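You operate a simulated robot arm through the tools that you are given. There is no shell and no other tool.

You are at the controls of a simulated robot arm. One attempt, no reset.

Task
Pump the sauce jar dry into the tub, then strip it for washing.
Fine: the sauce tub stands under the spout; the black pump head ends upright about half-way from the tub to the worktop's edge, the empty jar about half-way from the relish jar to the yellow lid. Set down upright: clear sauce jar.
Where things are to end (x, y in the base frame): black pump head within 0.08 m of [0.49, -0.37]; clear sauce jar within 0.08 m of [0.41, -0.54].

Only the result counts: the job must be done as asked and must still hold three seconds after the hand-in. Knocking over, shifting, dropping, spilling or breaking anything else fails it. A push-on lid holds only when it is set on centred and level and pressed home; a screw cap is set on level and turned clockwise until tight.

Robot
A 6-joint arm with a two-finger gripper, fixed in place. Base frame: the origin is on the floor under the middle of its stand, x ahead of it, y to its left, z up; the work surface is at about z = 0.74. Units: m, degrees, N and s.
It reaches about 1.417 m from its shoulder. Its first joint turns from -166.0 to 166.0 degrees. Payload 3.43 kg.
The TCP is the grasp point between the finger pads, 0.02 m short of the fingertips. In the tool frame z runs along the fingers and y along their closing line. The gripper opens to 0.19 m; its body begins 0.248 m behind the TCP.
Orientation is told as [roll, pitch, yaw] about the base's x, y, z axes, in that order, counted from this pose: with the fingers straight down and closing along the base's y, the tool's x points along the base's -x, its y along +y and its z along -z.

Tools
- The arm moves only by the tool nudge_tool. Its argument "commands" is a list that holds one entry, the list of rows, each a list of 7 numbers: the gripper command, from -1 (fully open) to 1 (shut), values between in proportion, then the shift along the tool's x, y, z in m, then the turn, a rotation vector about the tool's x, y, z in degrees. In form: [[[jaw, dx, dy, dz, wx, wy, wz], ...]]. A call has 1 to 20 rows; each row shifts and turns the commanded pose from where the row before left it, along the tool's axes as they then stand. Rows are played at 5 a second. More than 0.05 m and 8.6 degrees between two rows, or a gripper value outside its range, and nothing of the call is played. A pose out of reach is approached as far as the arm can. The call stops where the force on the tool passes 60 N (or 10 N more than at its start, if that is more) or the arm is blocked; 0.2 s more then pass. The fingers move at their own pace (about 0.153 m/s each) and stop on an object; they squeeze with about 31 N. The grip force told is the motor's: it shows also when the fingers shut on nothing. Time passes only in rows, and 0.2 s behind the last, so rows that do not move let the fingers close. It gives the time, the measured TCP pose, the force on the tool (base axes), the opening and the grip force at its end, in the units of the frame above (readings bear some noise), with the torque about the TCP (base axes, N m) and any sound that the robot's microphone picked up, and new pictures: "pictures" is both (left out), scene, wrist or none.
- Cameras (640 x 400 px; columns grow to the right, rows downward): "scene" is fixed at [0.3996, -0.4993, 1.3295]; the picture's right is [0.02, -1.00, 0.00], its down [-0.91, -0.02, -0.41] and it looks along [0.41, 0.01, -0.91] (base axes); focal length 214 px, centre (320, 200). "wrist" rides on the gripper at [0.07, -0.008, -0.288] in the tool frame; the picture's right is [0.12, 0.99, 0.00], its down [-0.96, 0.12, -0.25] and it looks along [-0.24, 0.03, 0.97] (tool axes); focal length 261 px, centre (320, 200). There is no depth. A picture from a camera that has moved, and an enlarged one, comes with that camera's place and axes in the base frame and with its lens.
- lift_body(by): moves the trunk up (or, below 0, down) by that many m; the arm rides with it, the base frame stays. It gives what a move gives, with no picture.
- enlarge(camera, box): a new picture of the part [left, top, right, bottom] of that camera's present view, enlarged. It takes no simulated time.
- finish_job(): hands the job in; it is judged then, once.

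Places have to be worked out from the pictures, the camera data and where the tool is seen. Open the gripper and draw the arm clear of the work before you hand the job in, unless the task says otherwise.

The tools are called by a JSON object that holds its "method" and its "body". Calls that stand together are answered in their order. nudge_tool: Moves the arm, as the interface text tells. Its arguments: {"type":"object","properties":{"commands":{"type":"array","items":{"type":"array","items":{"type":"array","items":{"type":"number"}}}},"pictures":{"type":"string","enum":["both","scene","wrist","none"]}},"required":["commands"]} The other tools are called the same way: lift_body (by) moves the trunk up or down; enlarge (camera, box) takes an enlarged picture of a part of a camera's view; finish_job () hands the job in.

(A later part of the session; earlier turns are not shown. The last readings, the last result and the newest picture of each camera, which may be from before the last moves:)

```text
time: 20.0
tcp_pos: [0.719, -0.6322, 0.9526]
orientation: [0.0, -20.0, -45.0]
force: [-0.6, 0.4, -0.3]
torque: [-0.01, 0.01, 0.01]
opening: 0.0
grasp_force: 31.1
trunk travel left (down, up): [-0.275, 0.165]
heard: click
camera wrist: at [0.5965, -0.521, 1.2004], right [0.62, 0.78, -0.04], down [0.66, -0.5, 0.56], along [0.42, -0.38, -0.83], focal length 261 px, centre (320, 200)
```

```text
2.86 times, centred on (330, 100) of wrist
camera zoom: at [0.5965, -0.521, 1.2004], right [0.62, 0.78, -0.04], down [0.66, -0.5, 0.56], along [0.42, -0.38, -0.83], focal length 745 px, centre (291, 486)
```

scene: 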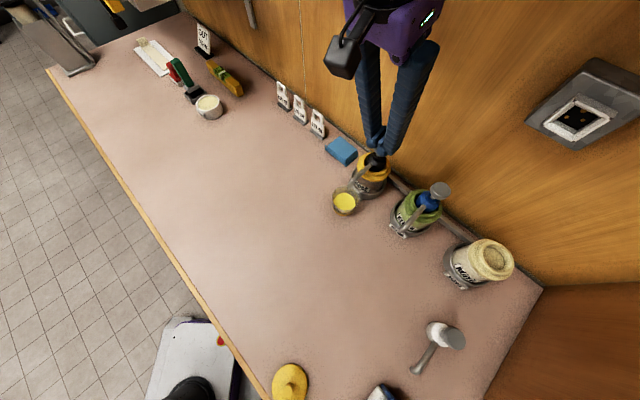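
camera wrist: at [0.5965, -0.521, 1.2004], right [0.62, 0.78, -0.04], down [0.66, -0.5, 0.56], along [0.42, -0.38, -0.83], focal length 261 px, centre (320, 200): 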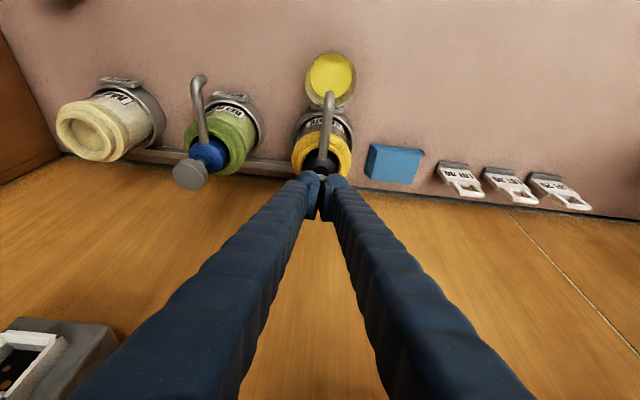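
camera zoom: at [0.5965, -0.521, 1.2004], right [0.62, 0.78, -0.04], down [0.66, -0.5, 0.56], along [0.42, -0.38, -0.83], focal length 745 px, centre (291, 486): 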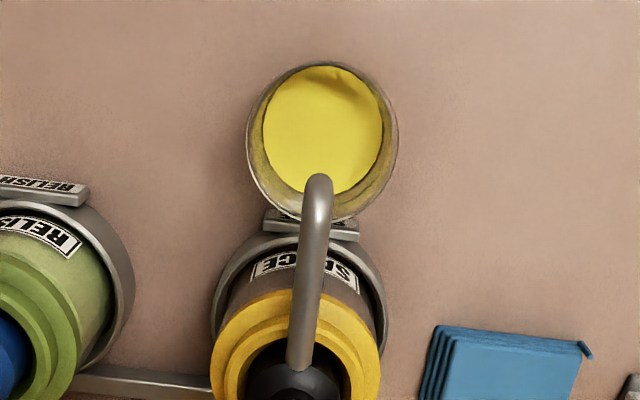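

The jar wall behind its label has gone from yellow to clear, so it may be empty now. I'll press a third stroke and look while it is held down, to see whether any sauce still flows.

{"method": "nudge_tool", "body": {"commands": [[[1, 0.0027, 0, 0.0075, 0, 0, 0], [1, 0.0027, 0, 0.0075, 0, 0, 0]]]}}

{"method": "enlarge", "body": {"camera": "scene", "box": [340, 110, 420, 220]}}

{"method": "enlarge", "body": {"camera": "wrist", "box": [280, 30, 380, 170]}}

```text
time: 20.6
tcp_pos: [0.7187, -0.6325, 0.9367]
orientation: [0.0, -20.0, -45.1]
force: [-1.0, 0.6, 2.7]
torque: [0.02, 0.04, 0.01]
opening: 0.0061
grasp_force: 30.6
trunk travel left (down, up): [-0.275, 0.165]
heard: click
camera wrist: at [0.5966, -0.5211, 1.1847], right [0.62, 0.78, -0.04], down [0.66, -0.5, 0.56], along [0.42, -0.38, -0.83], focal length 261 px, centre (320, 200)
```

scene: 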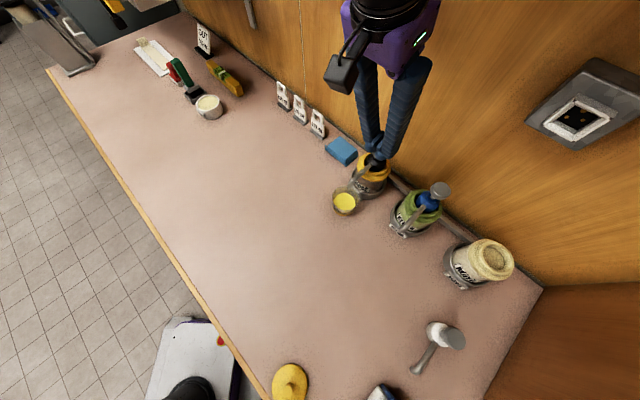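
wrist: 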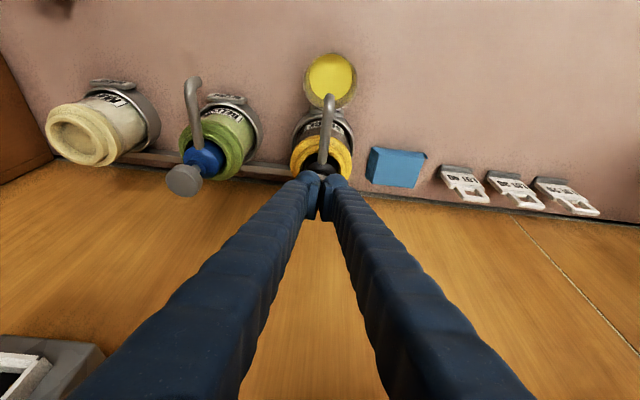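

```text
3.64 times, centred on (380, 165) of scene
camera zoom: at [0.3996, -0.4993, 1.3295], right [0.02, -1.0, 0.0], down [-0.91, -0.02, -0.41], along [0.41, 0.01, -0.91], focal length 780 px, centre (102, 327)
```

zoom: 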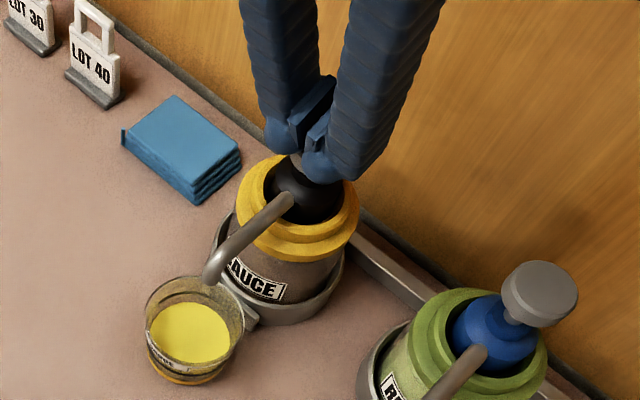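

```text
2.86 times, centred on (330, 100) of wrist
camera zoom: at [0.5966, -0.5211, 1.1847], right [0.62, 0.78, -0.04], down [0.66, -0.5, 0.56], along [0.42, -0.38, -0.83], focal length 745 px, centre (291, 486)
```

zoom: 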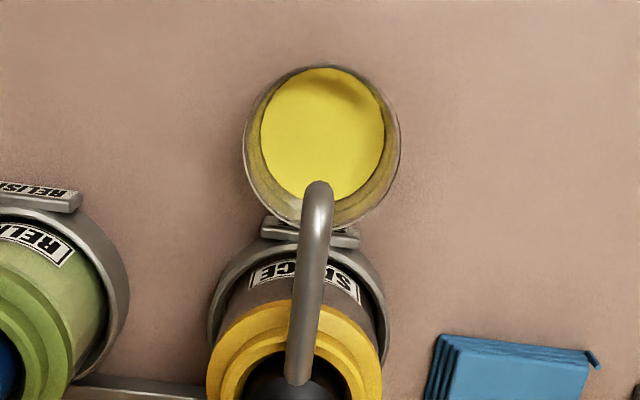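

There was no stream on the third stroke, so the jar looks dry. I'll finish this stroke and make one more full one, looking mid-press, to be certain.

{"method": "nudge_tool", "body": {"commands": [[[1, 0.0024, 0, 0.0066, 0, 0, 0], [1, 0, 0, 0, 0, 0, 0], [1, -0.0027, 0, -0.0075, 0, 0, 0], [1, -0.0027, 0, -0.0075, 0, 0, 0], [1, -0.0027, 0, -0.0075, 0, 0, 0], [1, 0, 0, 0, 0, 0, 0], [1, 0.0027, 0, 0.0075, 0, 0, 0], [1, 0.0027, 0, 0.0075, 0, 0, 0], [1, 0.0027, 0, 0.0075, 0, 0, 0]]]}}

{"method": "enlarge", "body": {"camera": "scene", "box": [340, 110, 420, 220]}}

```text
time: 22.6
tcp_pos: [0.7198, -0.6325, 0.9316]
orientation: [-0.1, -20.0, -45.0]
force: [0.0, -0.5, 3.6]
torque: [0.02, 0.01, -0.02]
opening: 0.0061
grasp_force: 31.0
trunk travel left (down, up): [-0.275, 0.165]
heard: click
camera wrist: at [0.5963, -0.5211, 1.1792], right [0.62, 0.78, -0.04], down [0.66, -0.5, 0.56], along [0.42, -0.38, -0.83], focal length 261 px, centre (320, 200)
```

scene: 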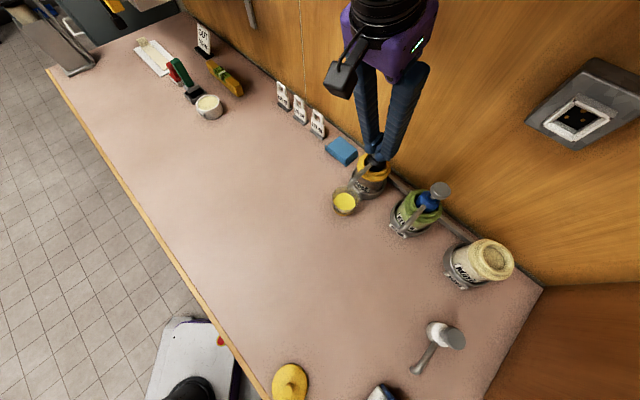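
wrist: 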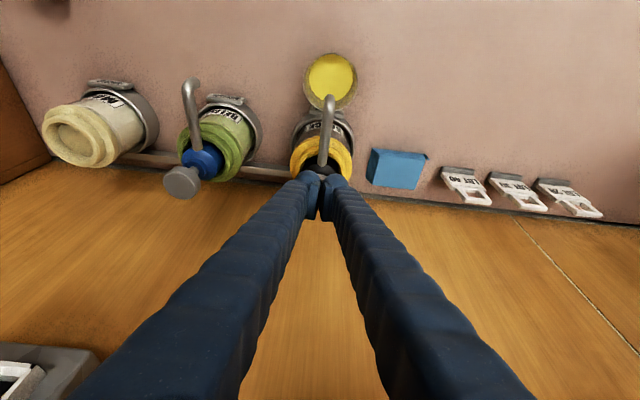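

```text
3.64 times, centred on (380, 165) of scene
camera zoom: at [0.3996, -0.4993, 1.3295], right [0.02, -1.0, 0.0], down [-0.91, -0.02, -0.41], along [0.41, 0.01, -0.91], focal length 780 px, centre (102, 327)
```

zoom: 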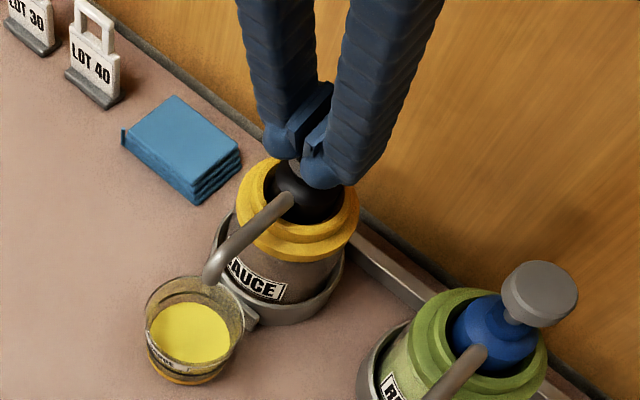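

Still no flow, so the jar is dry. I'll rise off the knob, open partway, and look at how the pump head sits in the collar.

{"method": "nudge_tool", "body": {"commands": [[[1, -0.0068, 0, -0.0188, 0, 0, 0], [1, -0.0103, 0, -0.0282, 0, 0, 0], [1, -0.0171, 0, -0.047, 0, 0, 0], [0.3, 0, 0, 0, 0, 0, 0], [0, 0, 0, 0, 0, 0, 0], [0, 0, 0, 0, 0, 0, 0]]]}}

{"method": "enlarge", "body": {"camera": "scene", "box": [330, 130, 420, 220]}}

{"method": "enlarge", "body": {"camera": "wrist", "box": [270, 50, 370, 190]}}

{"method": "enlarge", "body": {"camera": "scene", "box": [390, 300, 490, 400]}}

```text
time: 24.0
tcp_pos: [0.7202, -0.632, 1.0292]
orientation: [0.0, -20.0, -45.0]
force: [0.2, 1.2, 0.2]
torque: [0.0, -0.04, 0.0]
opening: 0.0951
grasp_force: 0.0
trunk travel left (down, up): [-0.275, 0.165]
camera wrist: at [0.5982, -0.52, 1.2774], right [0.62, 0.78, -0.04], down [0.66, -0.5, 0.56], along [0.42, -0.38, -0.83], focal length 261 px, centre (320, 200)
```

scene: 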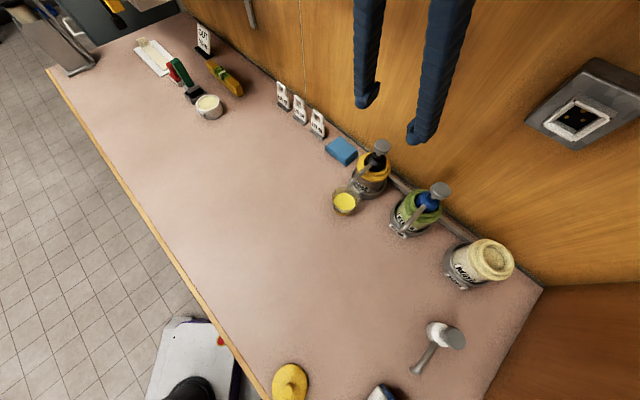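
wrist: 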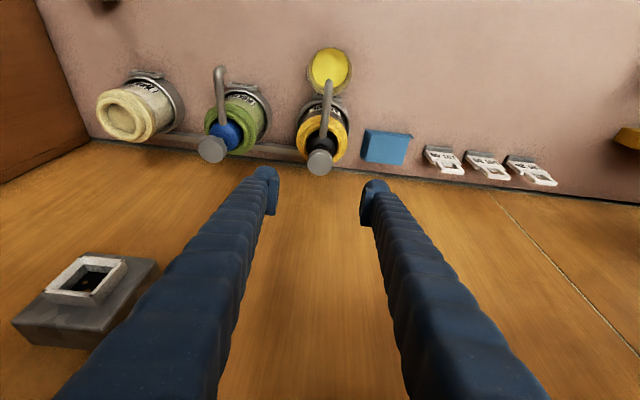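

```text
4.44 times, centred on (375, 175) of scene
camera zoom: at [0.3996, -0.4993, 1.3295], right [0.02, -1.0, 0.0], down [-0.91, -0.02, -0.41], along [0.41, 0.01, -0.91], focal length 953 px, centre (76, 311)
```

zoom: 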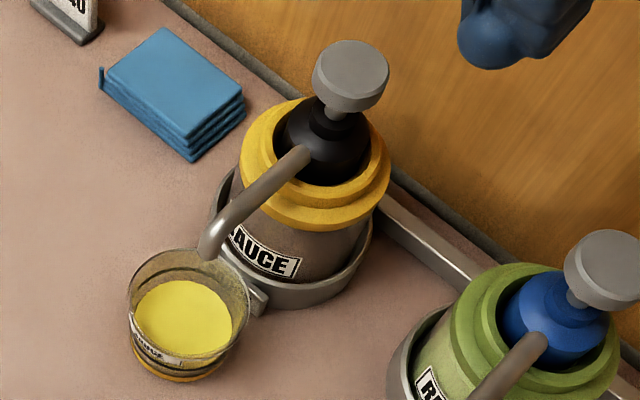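

```text
2.86 times, centred on (320, 120) of wrist
camera zoom: at [0.5982, -0.52, 1.2774], right [0.62, 0.78, -0.04], down [0.66, -0.5, 0.56], along [0.42, -0.38, -0.83], focal length 745 px, centre (320, 429)
```

zoom: 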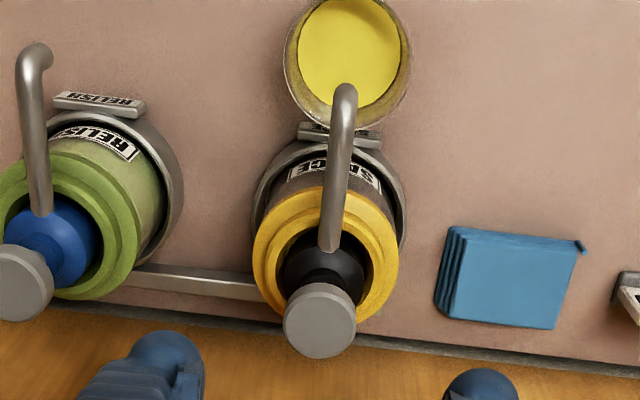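

```text
4.00 times, centred on (440, 350) of scene
camera zoom: at [0.3996, -0.4993, 1.3295], right [0.02, -1.0, 0.0], down [-0.91, -0.02, -0.41], along [0.41, 0.01, -0.91], focal length 858 px, centre (-160, -400)
```

zoom: 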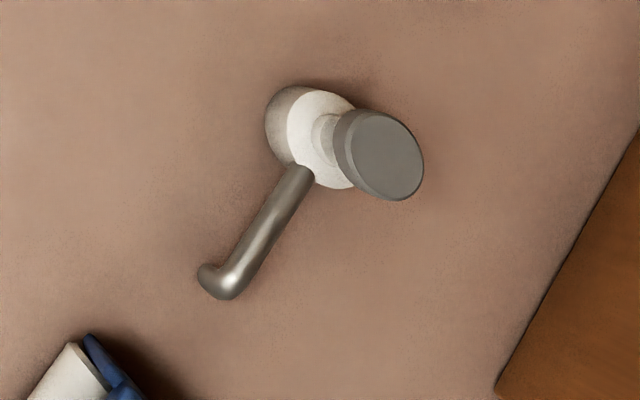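

The exposed black body sits between the collar top (about 0.855) and the dome, with the spout leaving at z about 0.87. I'll straddle the pump head and descend so the pads sit on the body just above the collar, checking before I close.

{"method": "nudge_tool", "body": {"commands": [[[0, 0.01, -0.0015, 0.0276, 0, 0, 0], [0, 0.01, 0, 0.0276, 0, 0, 0], [0, 0.01, 0, 0.0276, 0, 0, 0], [0, 0.01, 0, 0.0276, 0, 0, 0], [0, 0.0068, 0, 0.0188, 0, 0, 0], [0, 0, 0, 0, 0, 0, 0]]]}}

{"method": "enlarge", "body": {"camera": "scene", "box": [330, 120, 420, 220]}}

{"method": "enlarge", "body": {"camera": "wrist", "box": [250, 90, 390, 260]}}

```text
time: 25.4
tcp_pos: [0.7185, -0.6344, 0.8931]
orientation: [-0.1, -19.9, -45.0]
force: [-0.3, -1.1, 0.7]
torque: [0.02, -0.01, 0.01]
opening: 0.0951
grasp_force: 0.0
trunk travel left (down, up): [-0.275, 0.165]
camera wrist: at [0.5956, -0.5227, 1.1417], right [0.62, 0.78, -0.04], down [0.66, -0.5, 0.56], along [0.42, -0.38, -0.83], focal length 261 px, centre (320, 200)
```

scene: 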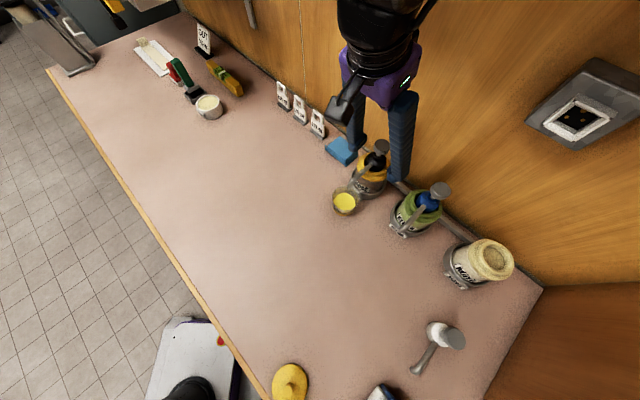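
wrist: 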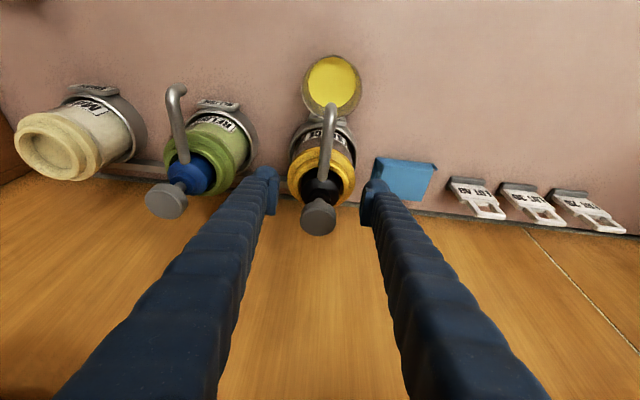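

```text
4.00 times, centred on (375, 170) of scene
camera zoom: at [0.3996, -0.4993, 1.3295], right [0.02, -1.0, 0.0], down [-0.91, -0.02, -0.41], along [0.41, 0.01, -0.91], focal length 858 px, centre (100, 320)
```

zoom: 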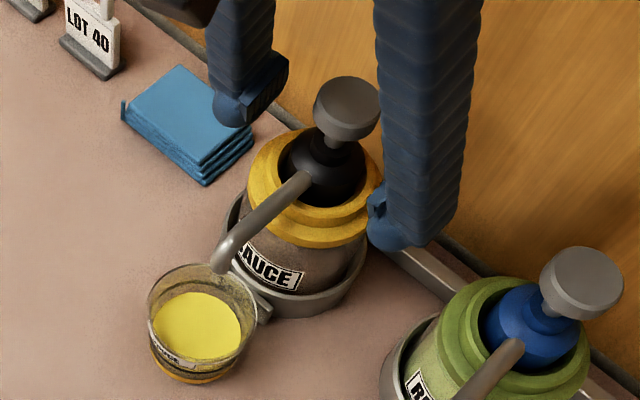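

```text
2.35 times, centred on (320, 175) of wrist
camera zoom: at [0.5956, -0.5227, 1.1417], right [0.62, 0.78, -0.04], down [0.66, -0.5, 0.56], along [0.42, -0.38, -0.83], focal length 613 px, centre (320, 259)
```

zoom: 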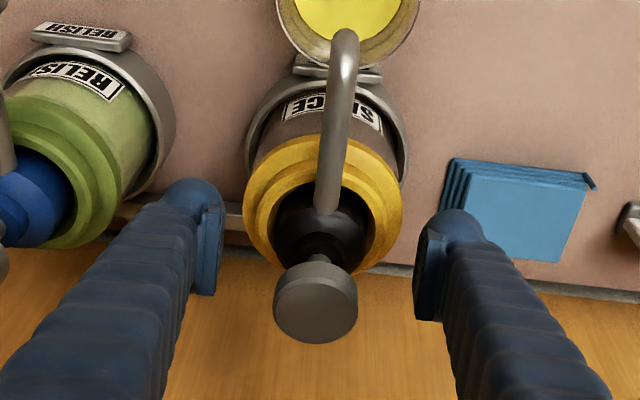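

The pads straddle the pump body evenly. I'll lower another centimetre and close gently.

{"method": "nudge_tool", "body": {"commands": [[[0, 0.0017, 0, 0.0047, 0, 0, 0], [0, 0.0017, 0, 0.0047, 0, 0, 0], [0.3, 0, 0, 0, 0, 0, 0], [0.5, 0, 0, 0, 0, 0, 0], [0.7, 0, 0, 0, 0, 0, 0], [0.7, 0, 0, 0, 0, 0, 0]]]}}

{"method": "enlarge", "body": {"camera": "scene", "box": [330, 120, 420, 220]}}

{"method": "enlarge", "body": {"camera": "wrist", "box": [250, 90, 390, 260]}}

```text
time: 26.8
tcp_pos: [0.7184, -0.6339, 0.8832]
orientation: [-0.1, -20.0, -45.0]
force: [0.6, -0.7, 0.0]
torque: [-0.04, -0.06, 0.0]
opening: 0.0456
grasp_force: 31.3
trunk travel left (down, up): [-0.275, 0.165]
camera wrist: at [0.596, -0.5228, 1.1315], right [0.62, 0.78, -0.04], down [0.66, -0.5, 0.56], along [0.42, -0.38, -0.83], focal length 261 px, centre (320, 200)
```

scene: 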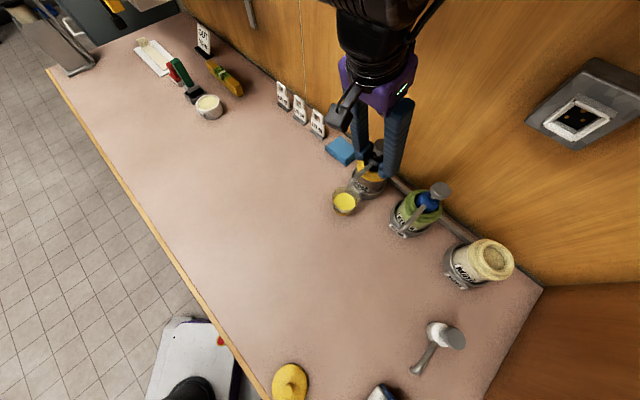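
wrist: 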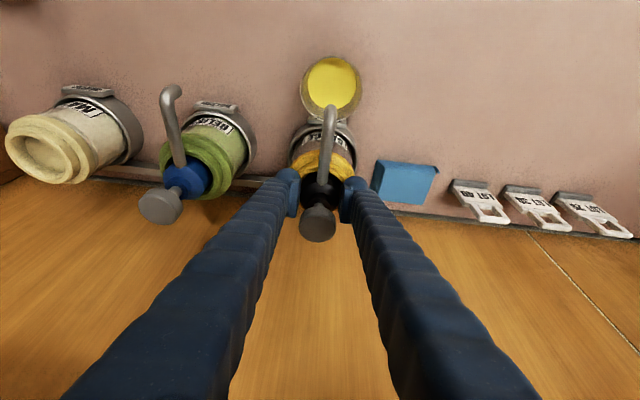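

```text
4.00 times, centred on (375, 170) of scene
camera zoom: at [0.3996, -0.4993, 1.3295], right [0.02, -1.0, 0.0], down [-0.91, -0.02, -0.41], along [0.41, 0.01, -0.91], focal length 858 px, centre (100, 320)
```

zoom: 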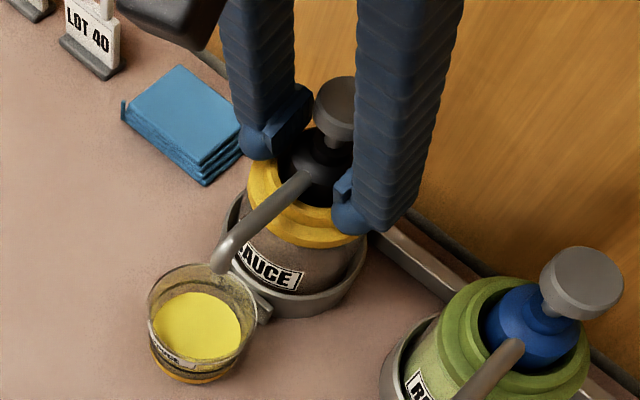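

```text
2.35 times, centred on (320, 175) of wrist
camera zoom: at [0.596, -0.5228, 1.1315], right [0.62, 0.78, -0.04], down [0.66, -0.5, 0.56], along [0.42, -0.38, -0.83], focal length 613 px, centre (320, 259)
```

zoom: 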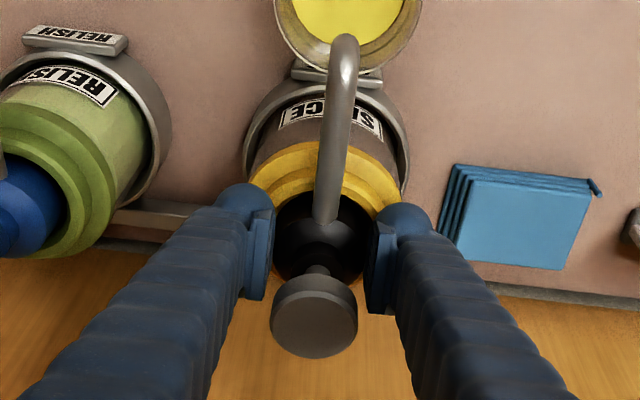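

The gripper holds the black body (4.56 cm, 31 N). Now a small test lift, watching the force.

{"method": "nudge_tool", "body": {"commands": [[[0.7, -0.0014, 0, -0.0038, 0, 0, 0], [0.7, 0, 0, 0, 0, 0, 0]]]}}

{"method": "enlarge", "body": {"camera": "scene", "box": [330, 120, 420, 220]}}

```text
time: 27.4
tcp_pos: [0.7209, -0.6327, 0.8873]
orientation: [0.1, -20.0, -45.1]
force: [0.2, 0.4, -3.3]
torque: [0.02, 0.05, 0.01]
opening: 0.0456
grasp_force: 31.0
trunk travel left (down, up): [-0.275, 0.165]
camera wrist: at [0.5965, -0.5228, 1.1356], right [0.62, 0.78, -0.04], down [0.66, -0.5, 0.56], along [0.42, -0.38, -0.83], focal length 261 px, centre (320, 200)
```

scene: 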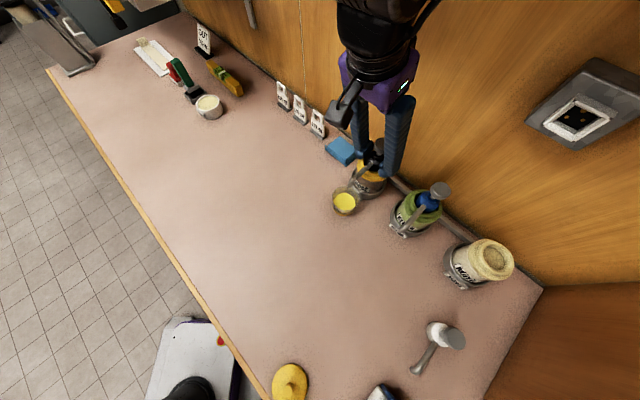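
wrist: 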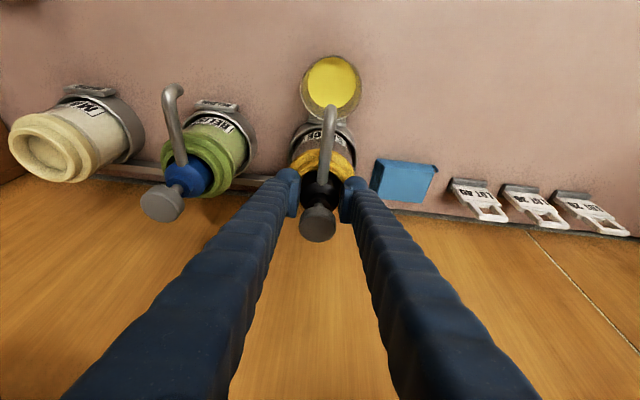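

```text
4.00 times, centred on (375, 170) of scene
camera zoom: at [0.3996, -0.4993, 1.3295], right [0.02, -1.0, 0.0], down [-0.91, -0.02, -0.41], along [0.41, 0.01, -0.91], focal length 858 px, centre (100, 320)
```

zoom: 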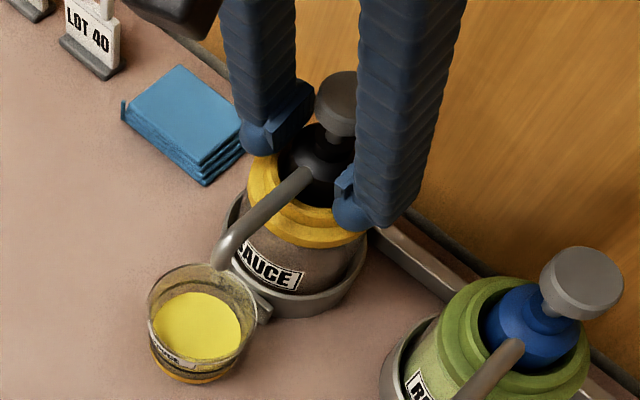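

The pump head has risen and the jar's label hasn't moved, at about 3 N. I'll lift further and check again.

{"method": "nudge_tool", "body": {"commands": [[[0.7, -0.0034, 0, -0.0094, 0, 0, 0], [0.7, -0.0034, 0, -0.0094, 0, 0, 0], [0.7, 0, 0, 0, 0, 0, 0]]]}}

{"method": "enlarge", "body": {"camera": "scene", "box": [330, 120, 420, 220]}}

{"method": "enlarge", "body": {"camera": "wrist", "box": [250, 90, 390, 260]}}

```text
time: 28.2
tcp_pos: [0.72, -0.6325, 0.9052]
orientation: [0.0, -19.9, -45.0]
force: [0.8, -0.5, -3.3]
torque: [0.01, 0.0, 0.0]
opening: 0.0457
grasp_force: 30.6
trunk travel left (down, up): [-0.275, 0.165]
camera wrist: at [0.5973, -0.5218, 1.1546], right [0.62, 0.78, -0.04], down [0.66, -0.5, 0.56], along [0.42, -0.38, -0.83], focal length 261 px, centre (320, 200)
```

scene: 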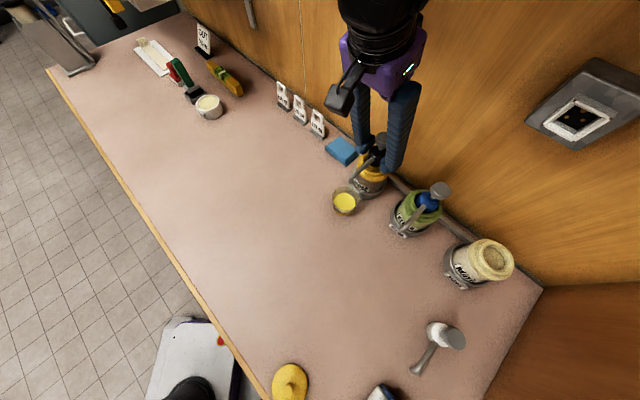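
wrist: 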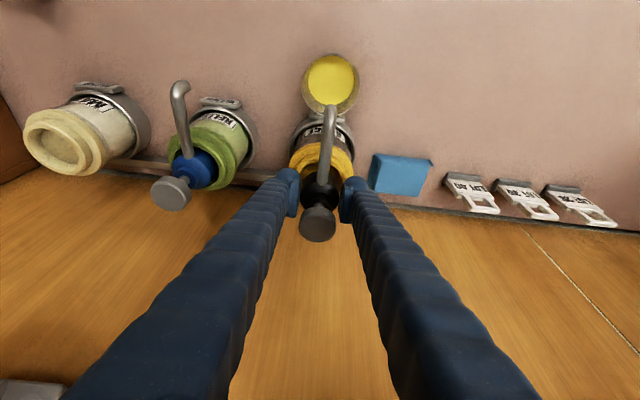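

```text
4.00 times, centred on (375, 170) of scene
camera zoom: at [0.3996, -0.4993, 1.3295], right [0.02, -1.0, 0.0], down [-0.91, -0.02, -0.41], along [0.41, 0.01, -0.91], focal length 858 px, centre (100, 320)
```

zoom: 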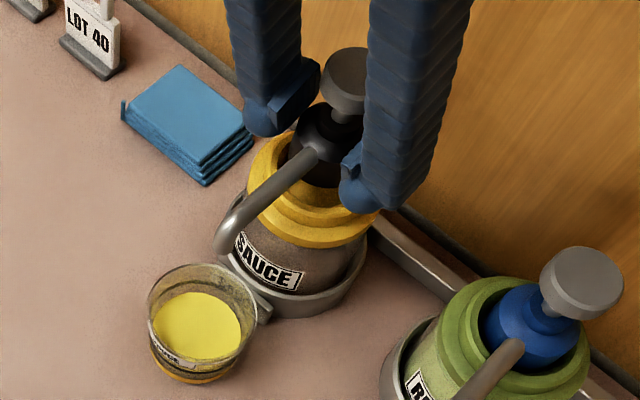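

```text
2.35 times, centred on (320, 175) of wrist
camera zoom: at [0.5973, -0.5218, 1.1546], right [0.62, 0.78, -0.04], down [0.66, -0.5, 0.56], along [0.42, -0.38, -0.83], focal length 613 px, centre (320, 259)
```

zoom: 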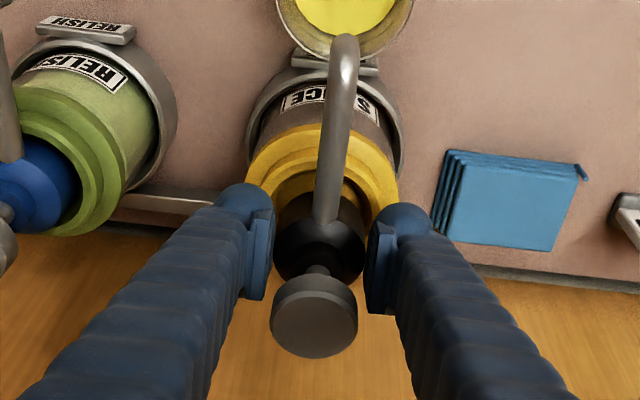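

The pump head is coming out freely while the jar stays in its holder. I'll lift it well clear.

{"method": "nudge_tool", "body": {"commands": [[[0.7, -0.0068, 0, -0.0188, 0, 0, 0], [0.7, -0.0103, 0, -0.0282, 0, 0, 0], [0.7, -0.0103, 0, -0.0282, 0, 0, 0], [0.7, -0.0103, 0, -0.0282, 0, 0, 0], [0.7, 0, 0, 0, 0, 0, 0]]]}}

{"method": "enlarge", "body": {"camera": "scene", "box": [320, 60, 450, 220]}}

{"method": "enlarge", "body": {"camera": "wrist", "box": [250, 40, 390, 260]}}

```text
time: 29.4
tcp_pos: [0.7198, -0.6327, 1.016]
orientation: [-0.1, -19.8, -44.9]
force: [0.7, 0.0, -3.1]
torque: [-0.03, 0.01, 0.0]
opening: 0.0456
grasp_force: 30.7
trunk travel left (down, up): [-0.275, 0.165]
camera wrist: at [0.5968, -0.5219, 1.2644], right [0.62, 0.78, -0.04], down [0.66, -0.5, 0.56], along [0.42, -0.38, -0.83], focal length 261 px, centre (320, 200)
```

scene: 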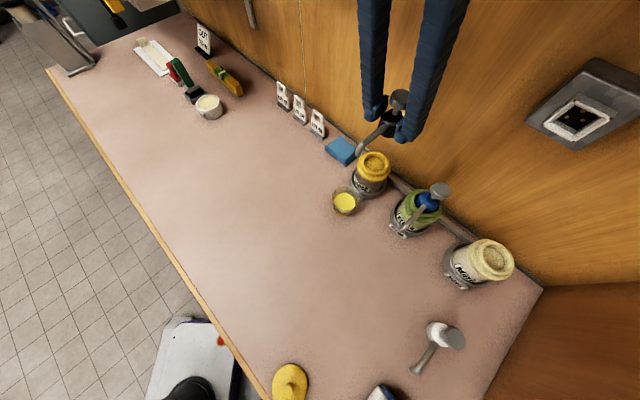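
wrist: 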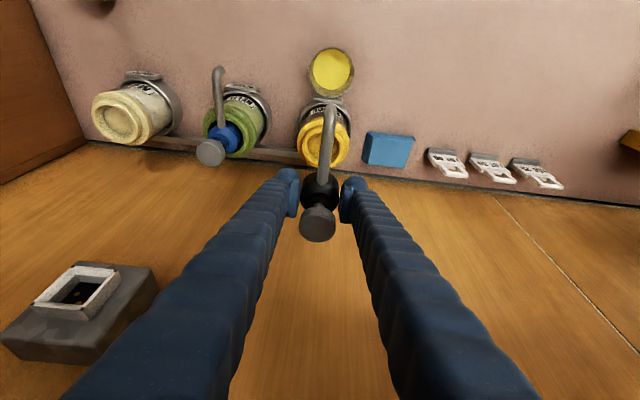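

```text
2.50 times, centred on (385, 140) of scene
camera zoom: at [0.3996, -0.4993, 1.3295], right [0.02, -1.0, 0.0], down [-0.91, -0.02, -0.41], along [0.41, 0.01, -0.91], focal length 536 px, centre (158, 350)
```

zoom: 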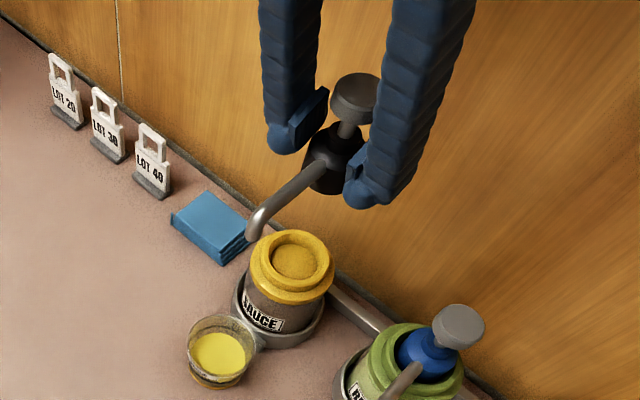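

```text
1.82 times, centred on (320, 150) of wrist
camera zoom: at [0.5968, -0.5219, 1.2644], right [0.62, 0.78, -0.04], down [0.66, -0.5, 0.56], along [0.42, -0.38, -0.83], focal length 474 px, centre (320, 291)
```

zoom: 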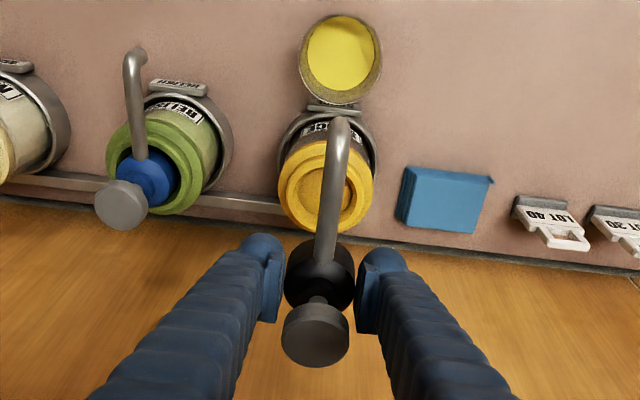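

The pump head is free and upright in the gripper, and it has no dip tube. I'll carry it level towards (0.497, -0.377), staying high over the tub.

{"method": "nudge_tool", "body": {"commands": [[[0.7, 0.0318, 0.0023, -0.0116, 0, 0, 0], [0.7, 0.0318, 0.0023, -0.0116, 0, 0, 0], [0.7, 0.0318, 0.0023, -0.0116, 0, 0, 0], [0.7, 0.0318, 0.0023, -0.0116, 0, 0, 0], [0.7, 0.0318, 0.0023, -0.0116, 0, 0, 0], [0.7, 0.0318, 0.0023, -0.0116, 0, 0, 0], [0.7, 0.0318, 0.0023, -0.0116, 0, 0, 0], [0.7, 0.0318, 0.0023, -0.0116, 0, 0, 0], [0.7, 0.0318, 0.0023, -0.0116, 0, 0, 0], [0.7, 0.0318, 0.0023, -0.0116, 0, 0, 0], [0.7, 0, 0, 0, 0, 0, 0]]]}}

```text
time: 31.8
tcp_pos: [0.4944, -0.3788, 1.0184]
orientation: [0.6, -19.8, -46.8]
force: [0.6, -0.8, -2.6]
torque: [0.02, 0.09, 0.07]
opening: 0.0455
grasp_force: 30.7
trunk travel left (down, up): [-0.275, 0.165]
camera wrist: at [0.3742, -0.2646, 1.2654], right [0.65, 0.76, -0.03], down [0.64, -0.52, 0.56], along [0.41, -0.38, -0.83], focal length 261 px, centre (320, 200)
```

scene: 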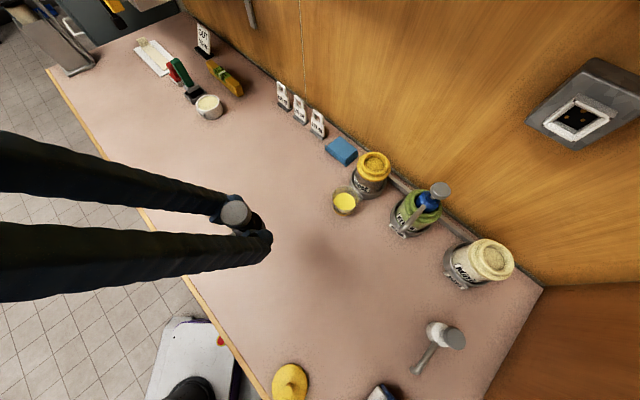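
wrist: 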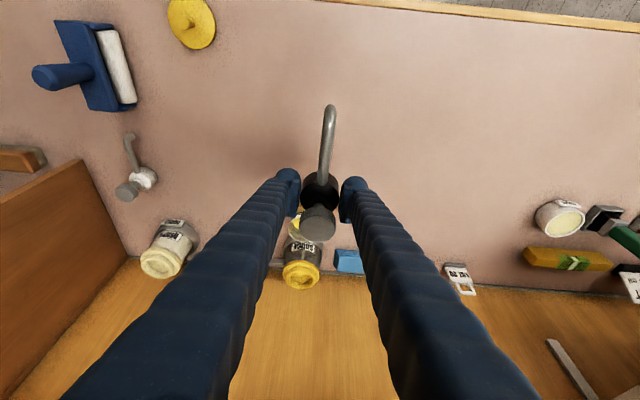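

I'm over the target, but the orientation reads slightly off (yaw -46.8). I'll pause a moment to see if it settles.

{"method": "nudge_tool", "body": {"commands": [[[0.7, 0, 0, 0, 0, 0, 0], [0.7, 0, 0, 0, 0, 0, 0], [0.7, 0, 0, 0, 0, 0, 0]]], "pictures": "none"}}

```text
time: 32.6
tcp_pos: [0.4953, -0.3777, 1.0179]
orientation: [0.0, -19.9, -45.0]
force: [-0.5, 0.4, -1.9]
torque: [0.0, 0.0, 0.0]
opening: 0.0457
grasp_force: 30.5
trunk travel left (down, up): [-0.275, 0.165]
```

It settled (that was just lag). Now I'll lower slowly to a few centimetres above the worktop.

{"method": "nudge_tool", "body": {"commands": [[[0.7, 0.00855, 0, 0.0235, 0, 0, 0], [0.7, 0.00855, 0, 0.0235, 0, 0, 0], [0.7, 0.00855, 0, 0.0235, 0, 0, 0], [0.7, 0.00855, 0, 0.0235, 0, 0, 0], [0.7, 0.00855, 0, 0.0235, 0, 0, 0], [0.7, 0.00855, 0, 0.0235, 0, 0, 0], [0.7, 0.00855, 0, 0.0235, 0, 0, 0], [0.7, 0.0068, 0, 0.0188, 0, 0, 0], [0.7, 0, 0, 0, 0, 0, 0], [0.7, 0, 0, 0, 0, 0, 0], [0.7, 0, 0, 0, 0, 0, 0]]]}}

{"method": "enlarge", "body": {"camera": "scene", "box": [200, 180, 360, 320]}}

{"method": "enlarge", "body": {"camera": "wrist", "box": [250, 60, 390, 260]}}

```text
time: 35.0
tcp_pos: [0.5201, -0.3985, 0.8525]
orientation: [-1.9, -19.3, -44.4]
force: [0.3, 0.3, -2.5]
torque: [-0.02, 0.02, 0.01]
opening: 0.0454
grasp_force: 31.0
out of reach, approached as far as the arm can: row 4, 5, 6, 7, 8
trunk travel left (down, up): [-0.275, 0.165]
camera wrist: at [0.4056, -0.2835, 1.1033], right [0.62, 0.78, -0.07], down [0.68, -0.49, 0.55], along [0.39, -0.39, -0.83], focal length 261 px, centre (320, 200)
```

scene: 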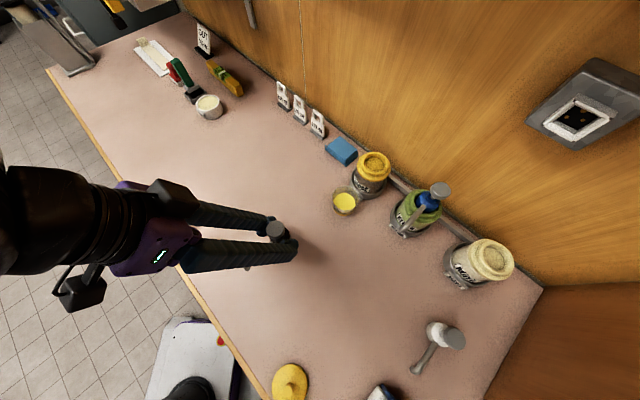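
wrist: 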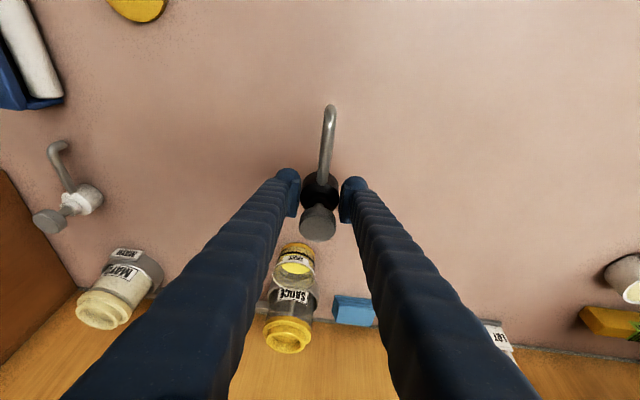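

```text
2.86 times, centred on (280, 250) of scene
camera zoom: at [0.3996, -0.4993, 1.3295], right [0.02, -1.0, 0.0], down [-0.91, -0.02, -0.41], along [0.41, 0.01, -0.91], focal length 613 px, centre (434, 57)
```

zoom: 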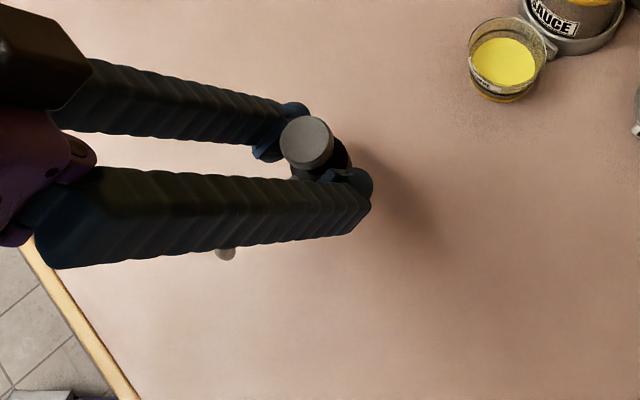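

```text
2.00 times, centred on (320, 160) of wrist
camera zoom: at [0.4056, -0.2835, 1.1033], right [0.62, 0.78, -0.07], down [0.68, -0.49, 0.55], along [0.39, -0.39, -0.83], focal length 521 px, centre (320, 280)
```

zoom: 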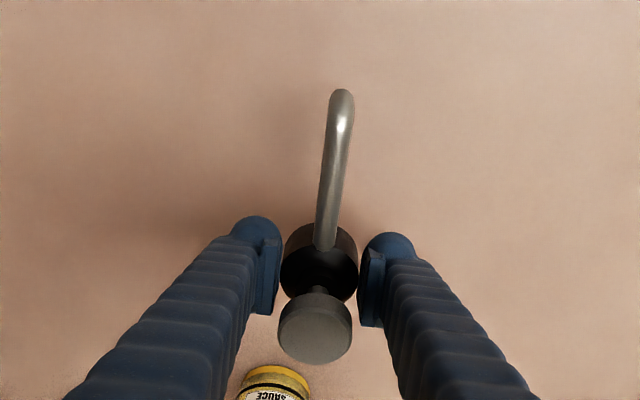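

This low, close-in pose with the gripper leaning back is beyond the arm's inner reach. I'll raise back to where it could reach, and then lower with the trunk instead.

{"method": "nudge_tool", "body": {"commands": [[[0.7, -0.00855, 0, -0.0235, 0, 0, 0], [0.7, -0.00855, 0, -0.0235, 0, 0, 0], [0.7, -0.00855, 0, -0.0235, 0, 0, 0], [0.7, -0.00855, 0, -0.0235, 0, 0, 0], [0.7, -0.00855, 0, -0.0235, 0, 0, 0], [0.7, -0.0068, 0, -0.0188, 0, 0, 0], [0.7, 0, 0, 0, 0, 0, 0], [0.7, 0, 0, 0, 0, 0, 0]]]}}

```text
time: 36.8
tcp_pos: [0.5262, -0.3978, 0.9973]
orientation: [0.0, -20.0, -45.1]
force: [0.3, 0.1, -2.8]
torque: [0.01, 0.04, -0.02]
opening: 0.0454
grasp_force: 30.6
out of reach, approached as far as the arm can: row 1, 6
trunk travel left (down, up): [-0.275, 0.165]
camera wrist: at [0.4028, -0.287, 1.2453], right [0.62, 0.78, -0.04], down [0.66, -0.5, 0.56], along [0.42, -0.38, -0.83], focal length 261 px, centre (320, 200)
```

scene: 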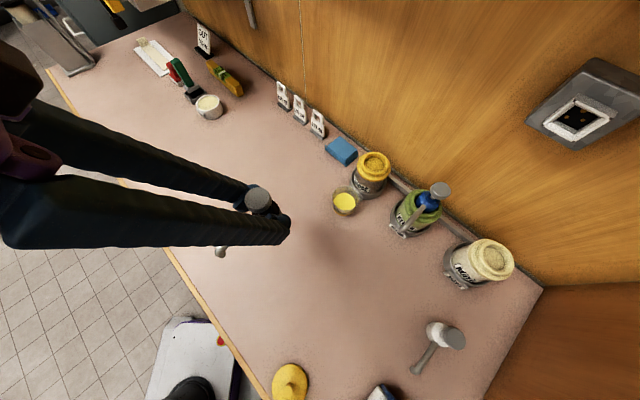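
wrist: 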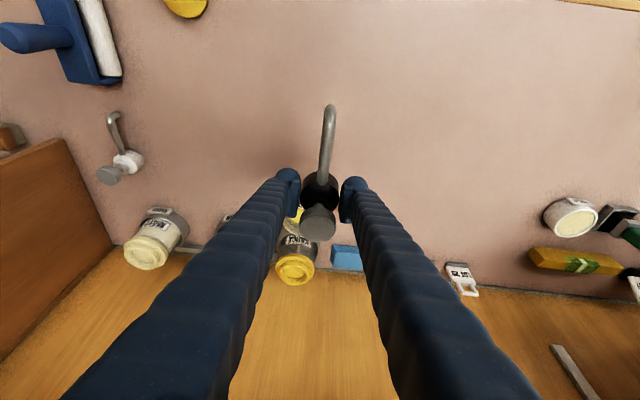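

The orientation is clean again at (0.526, -0.398, 0.997), which is already within the target radius. I'll lower using the trunk, starting with 0.1 m.

{"method": "lift_body", "body": {"by": -0.1}}

```text
time: 38.1
tcp_pos: [0.5249, -0.3982, 0.8971]
orientation: [-0.1, -20.0, -45.0]
force: [-0.8, 0.4, -3.1]
torque: [0.0, 0.03, 0.0]
opening: 0.0459
grasp_force: 31.0
trunk travel left (down, up): [-0.175, 0.265]
```

The trunk move worked cleanly. I'll shift about 2.5 cm towards the exact target and see whether that stays reachable.

{"method": "nudge_tool", "body": {"commands": [[[0.7, 0.0118, -0.002, -0.0043, 0, 0, 0], [0.7, 0.0118, -0.002, -0.0043, 0, 0, 0], [0.7, 0, 0, 0, 0, 0, 0], [0.7, 0, 0, 0, 0, 0, 0]]], "pictures": "none"}}

```text
time: 39.1
tcp_pos: [0.5055, -0.3844, 0.8975]
orientation: [-0.1, -20.0, -45.0]
force: [0.1, 0.0, -3.0]
torque: [0.02, 0.03, -0.03]
opening: 0.0453
grasp_force: 31.0
trunk travel left (down, up): [-0.175, 0.265]
```

Now 2 cm from the target centre. Lower the trunk by another 0.09 m, then look before final contact.

{"method": "lift_body", "body": {"by": -0.09}}

{"method": "enlarge", "body": {"camera": "scene", "box": [200, 180, 360, 320]}}

{"method": "enlarge", "body": {"camera": "wrist", "box": [240, 60, 400, 260]}}

```text
time: 40.4
tcp_pos: [0.5043, -0.384, 0.8079]
orientation: [0.0, -20.0, -44.9]
force: [0.2, 0.6, -2.8]
torque: [0.0, 0.03, -0.01]
opening: 0.0456
grasp_force: 30.8
trunk travel left (down, up): [-0.085, 0.355]
```

```text
2.86 times, centred on (280, 250) of scene
camera zoom: at [0.3996, -0.4993, 1.3295], right [0.02, -1.0, 0.0], down [-0.91, -0.02, -0.41], along [0.41, 0.01, -0.91], focal length 613 px, centre (434, 57)
```

zoom: 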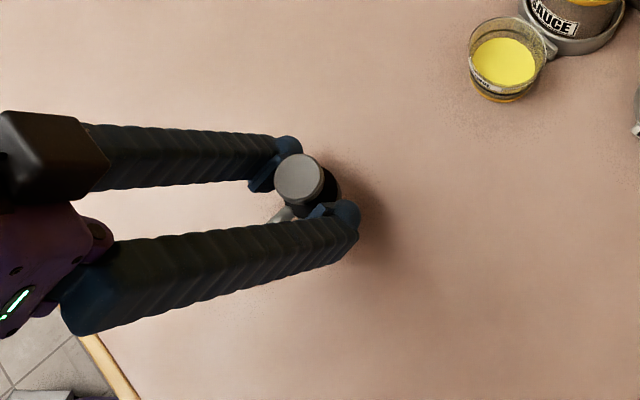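

```text
2.00 times, centred on (320, 160) of wrist
camera zoom: at [0.3823, -0.2731, 1.056], right [0.62, 0.78, -0.04], down [0.66, -0.5, 0.56], along [0.42, -0.38, -0.83], focal length 521 px, centre (320, 280)
```

zoom: 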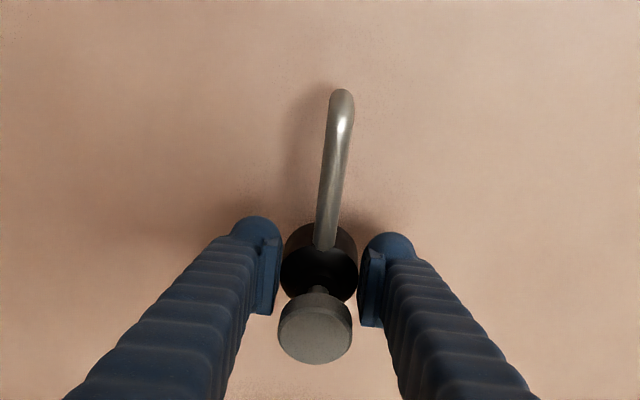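

Close to the surface now. I'll lower in small trunk steps and watch the vertical force for touchdown.

{"method": "lift_body", "body": {"by": -0.018}}

```text
time: 41.0
tcp_pos: [0.5043, -0.3841, 0.7901]
orientation: [-0.1, -20.0, -45.0]
force: [-0.6, -0.5, -2.3]
torque: [0.03, 0.0, 0.02]
opening: 0.0455
grasp_force: 31.1
trunk travel left (down, up): [-0.067, 0.373]
```

{"method": "lift_body", "body": {"by": -0.006}}

{"method": "enlarge", "body": {"camera": "wrist", "box": [260, 70, 380, 220]}}

```text
time: 41.6
tcp_pos: [0.5049, -0.3852, 0.7828]
orientation: [-0.1, -20.1, -45.0]
force: [0.3, -0.6, -2.9]
torque: [0.0, -0.01, -0.01]
opening: 0.0455
grasp_force: 31.1
trunk travel left (down, up): [-0.061, 0.379]
```

```text
2.67 times, centred on (320, 145) of wrist
camera zoom: at [0.3823, -0.2731, 1.0317], right [0.62, 0.78, -0.04], down [0.66, -0.5, 0.56], along [0.42, -0.38, -0.83], focal length 695 px, centre (320, 347)
```

zoom: 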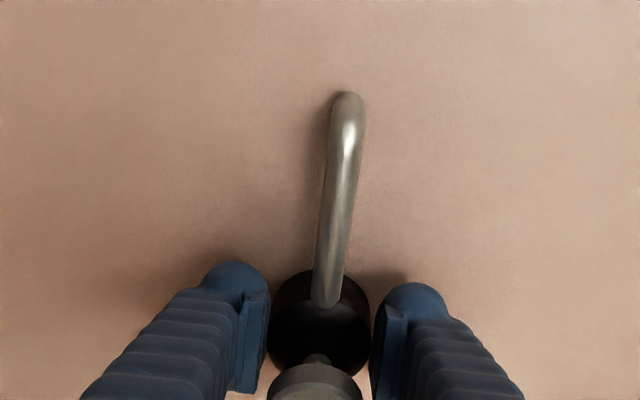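

There's no touchdown yet, since the full weight still shows. I'll continue in 4 mm steps.

{"method": "lift_body", "body": {"by": -0.004}}

```text
time: 42.1
tcp_pos: [0.5054, -0.3843, 0.7793]
orientation: [-0.2, -20.0, -45.0]
force: [-0.1, -0.6, 1.4]
torque: [0.08, 0.04, 0.02]
opening: 0.0455
grasp_force: 30.3
trunk travel left (down, up): [-0.057, 0.383]
```

Touchdown: the vertical force flipped to +1.4 N at TCP z = 0.779, as expected for the 4 cm base offset. I'll check that it's upright, then open the fingers.

{"method": "nudge_tool", "body": {"commands": [[[0.5, 0, 0, 0, 0, 0, 0], [0.3, 0, 0, 0, 0, 0, 0], [0.1, 0, 0, 0, 0, 0, 0], [0, 0, 0, 0, 0, 0, 0], [0, 0, 0, 0, 0, 0, 0]]]}}

{"method": "enlarge", "body": {"camera": "wrist", "box": [240, 60, 400, 260]}}

{"method": "enlarge", "body": {"camera": "scene", "box": [220, 200, 340, 300]}}

```text
time: 43.3
tcp_pos: [0.5042, -0.3854, 0.7793]
orientation: [-0.2, -20.0, -45.0]
force: [0.1, 0.3, -0.5]
torque: [-0.03, 0.01, 0.01]
opening: 0.0949
grasp_force: 0.1
trunk travel left (down, up): [-0.057, 0.383]
camera wrist: at [0.3823, -0.273, 1.0278], right [0.62, 0.78, -0.04], down [0.66, -0.5, 0.56], along [0.42, -0.38, -0.83], focal length 261 px, centre (320, 200)
```

scene: 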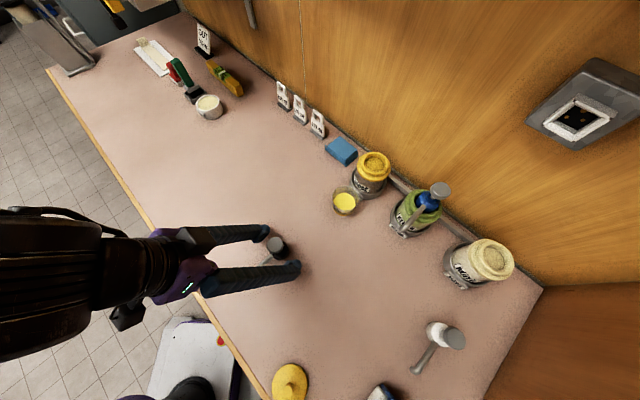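
wrist: 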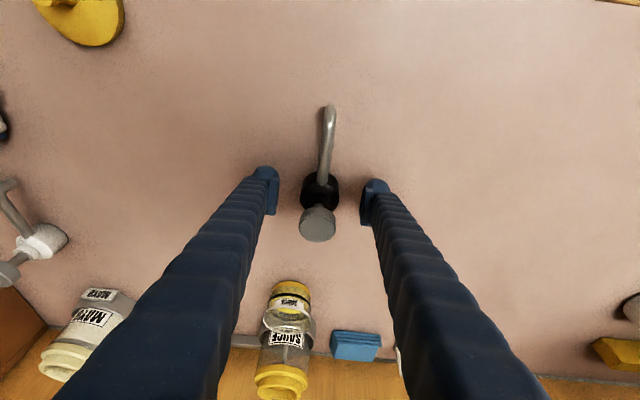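

```text
2.00 times, centred on (320, 160) of wrist
camera zoom: at [0.3823, -0.273, 1.0278], right [0.62, 0.78, -0.04], down [0.66, -0.5, 0.56], along [0.42, -0.38, -0.83], focal length 521 px, centre (320, 280)
```

zoom: 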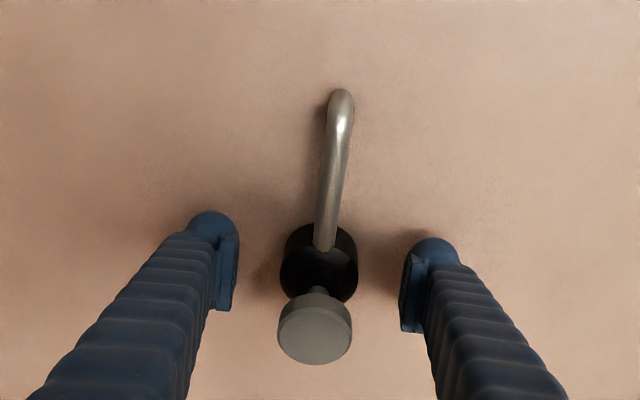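

```text
4.00 times, centred on (280, 250) of scene
camera zoom: at [0.3996, -0.4993, 1.3295], right [0.02, -1.0, 0.0], down [-0.91, -0.02, -0.41], along [0.41, 0.01, -0.91], focal length 858 px, centre (480, 0)
```

zoom: 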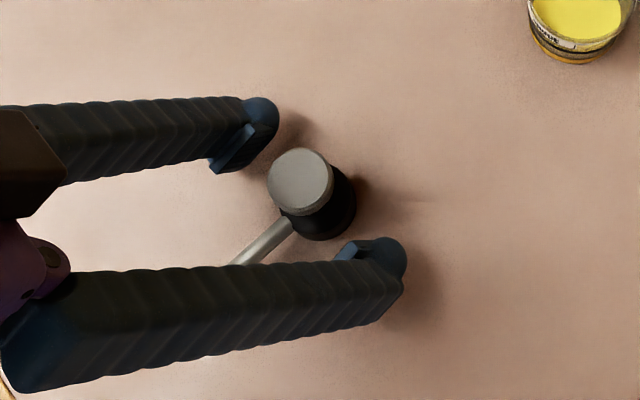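

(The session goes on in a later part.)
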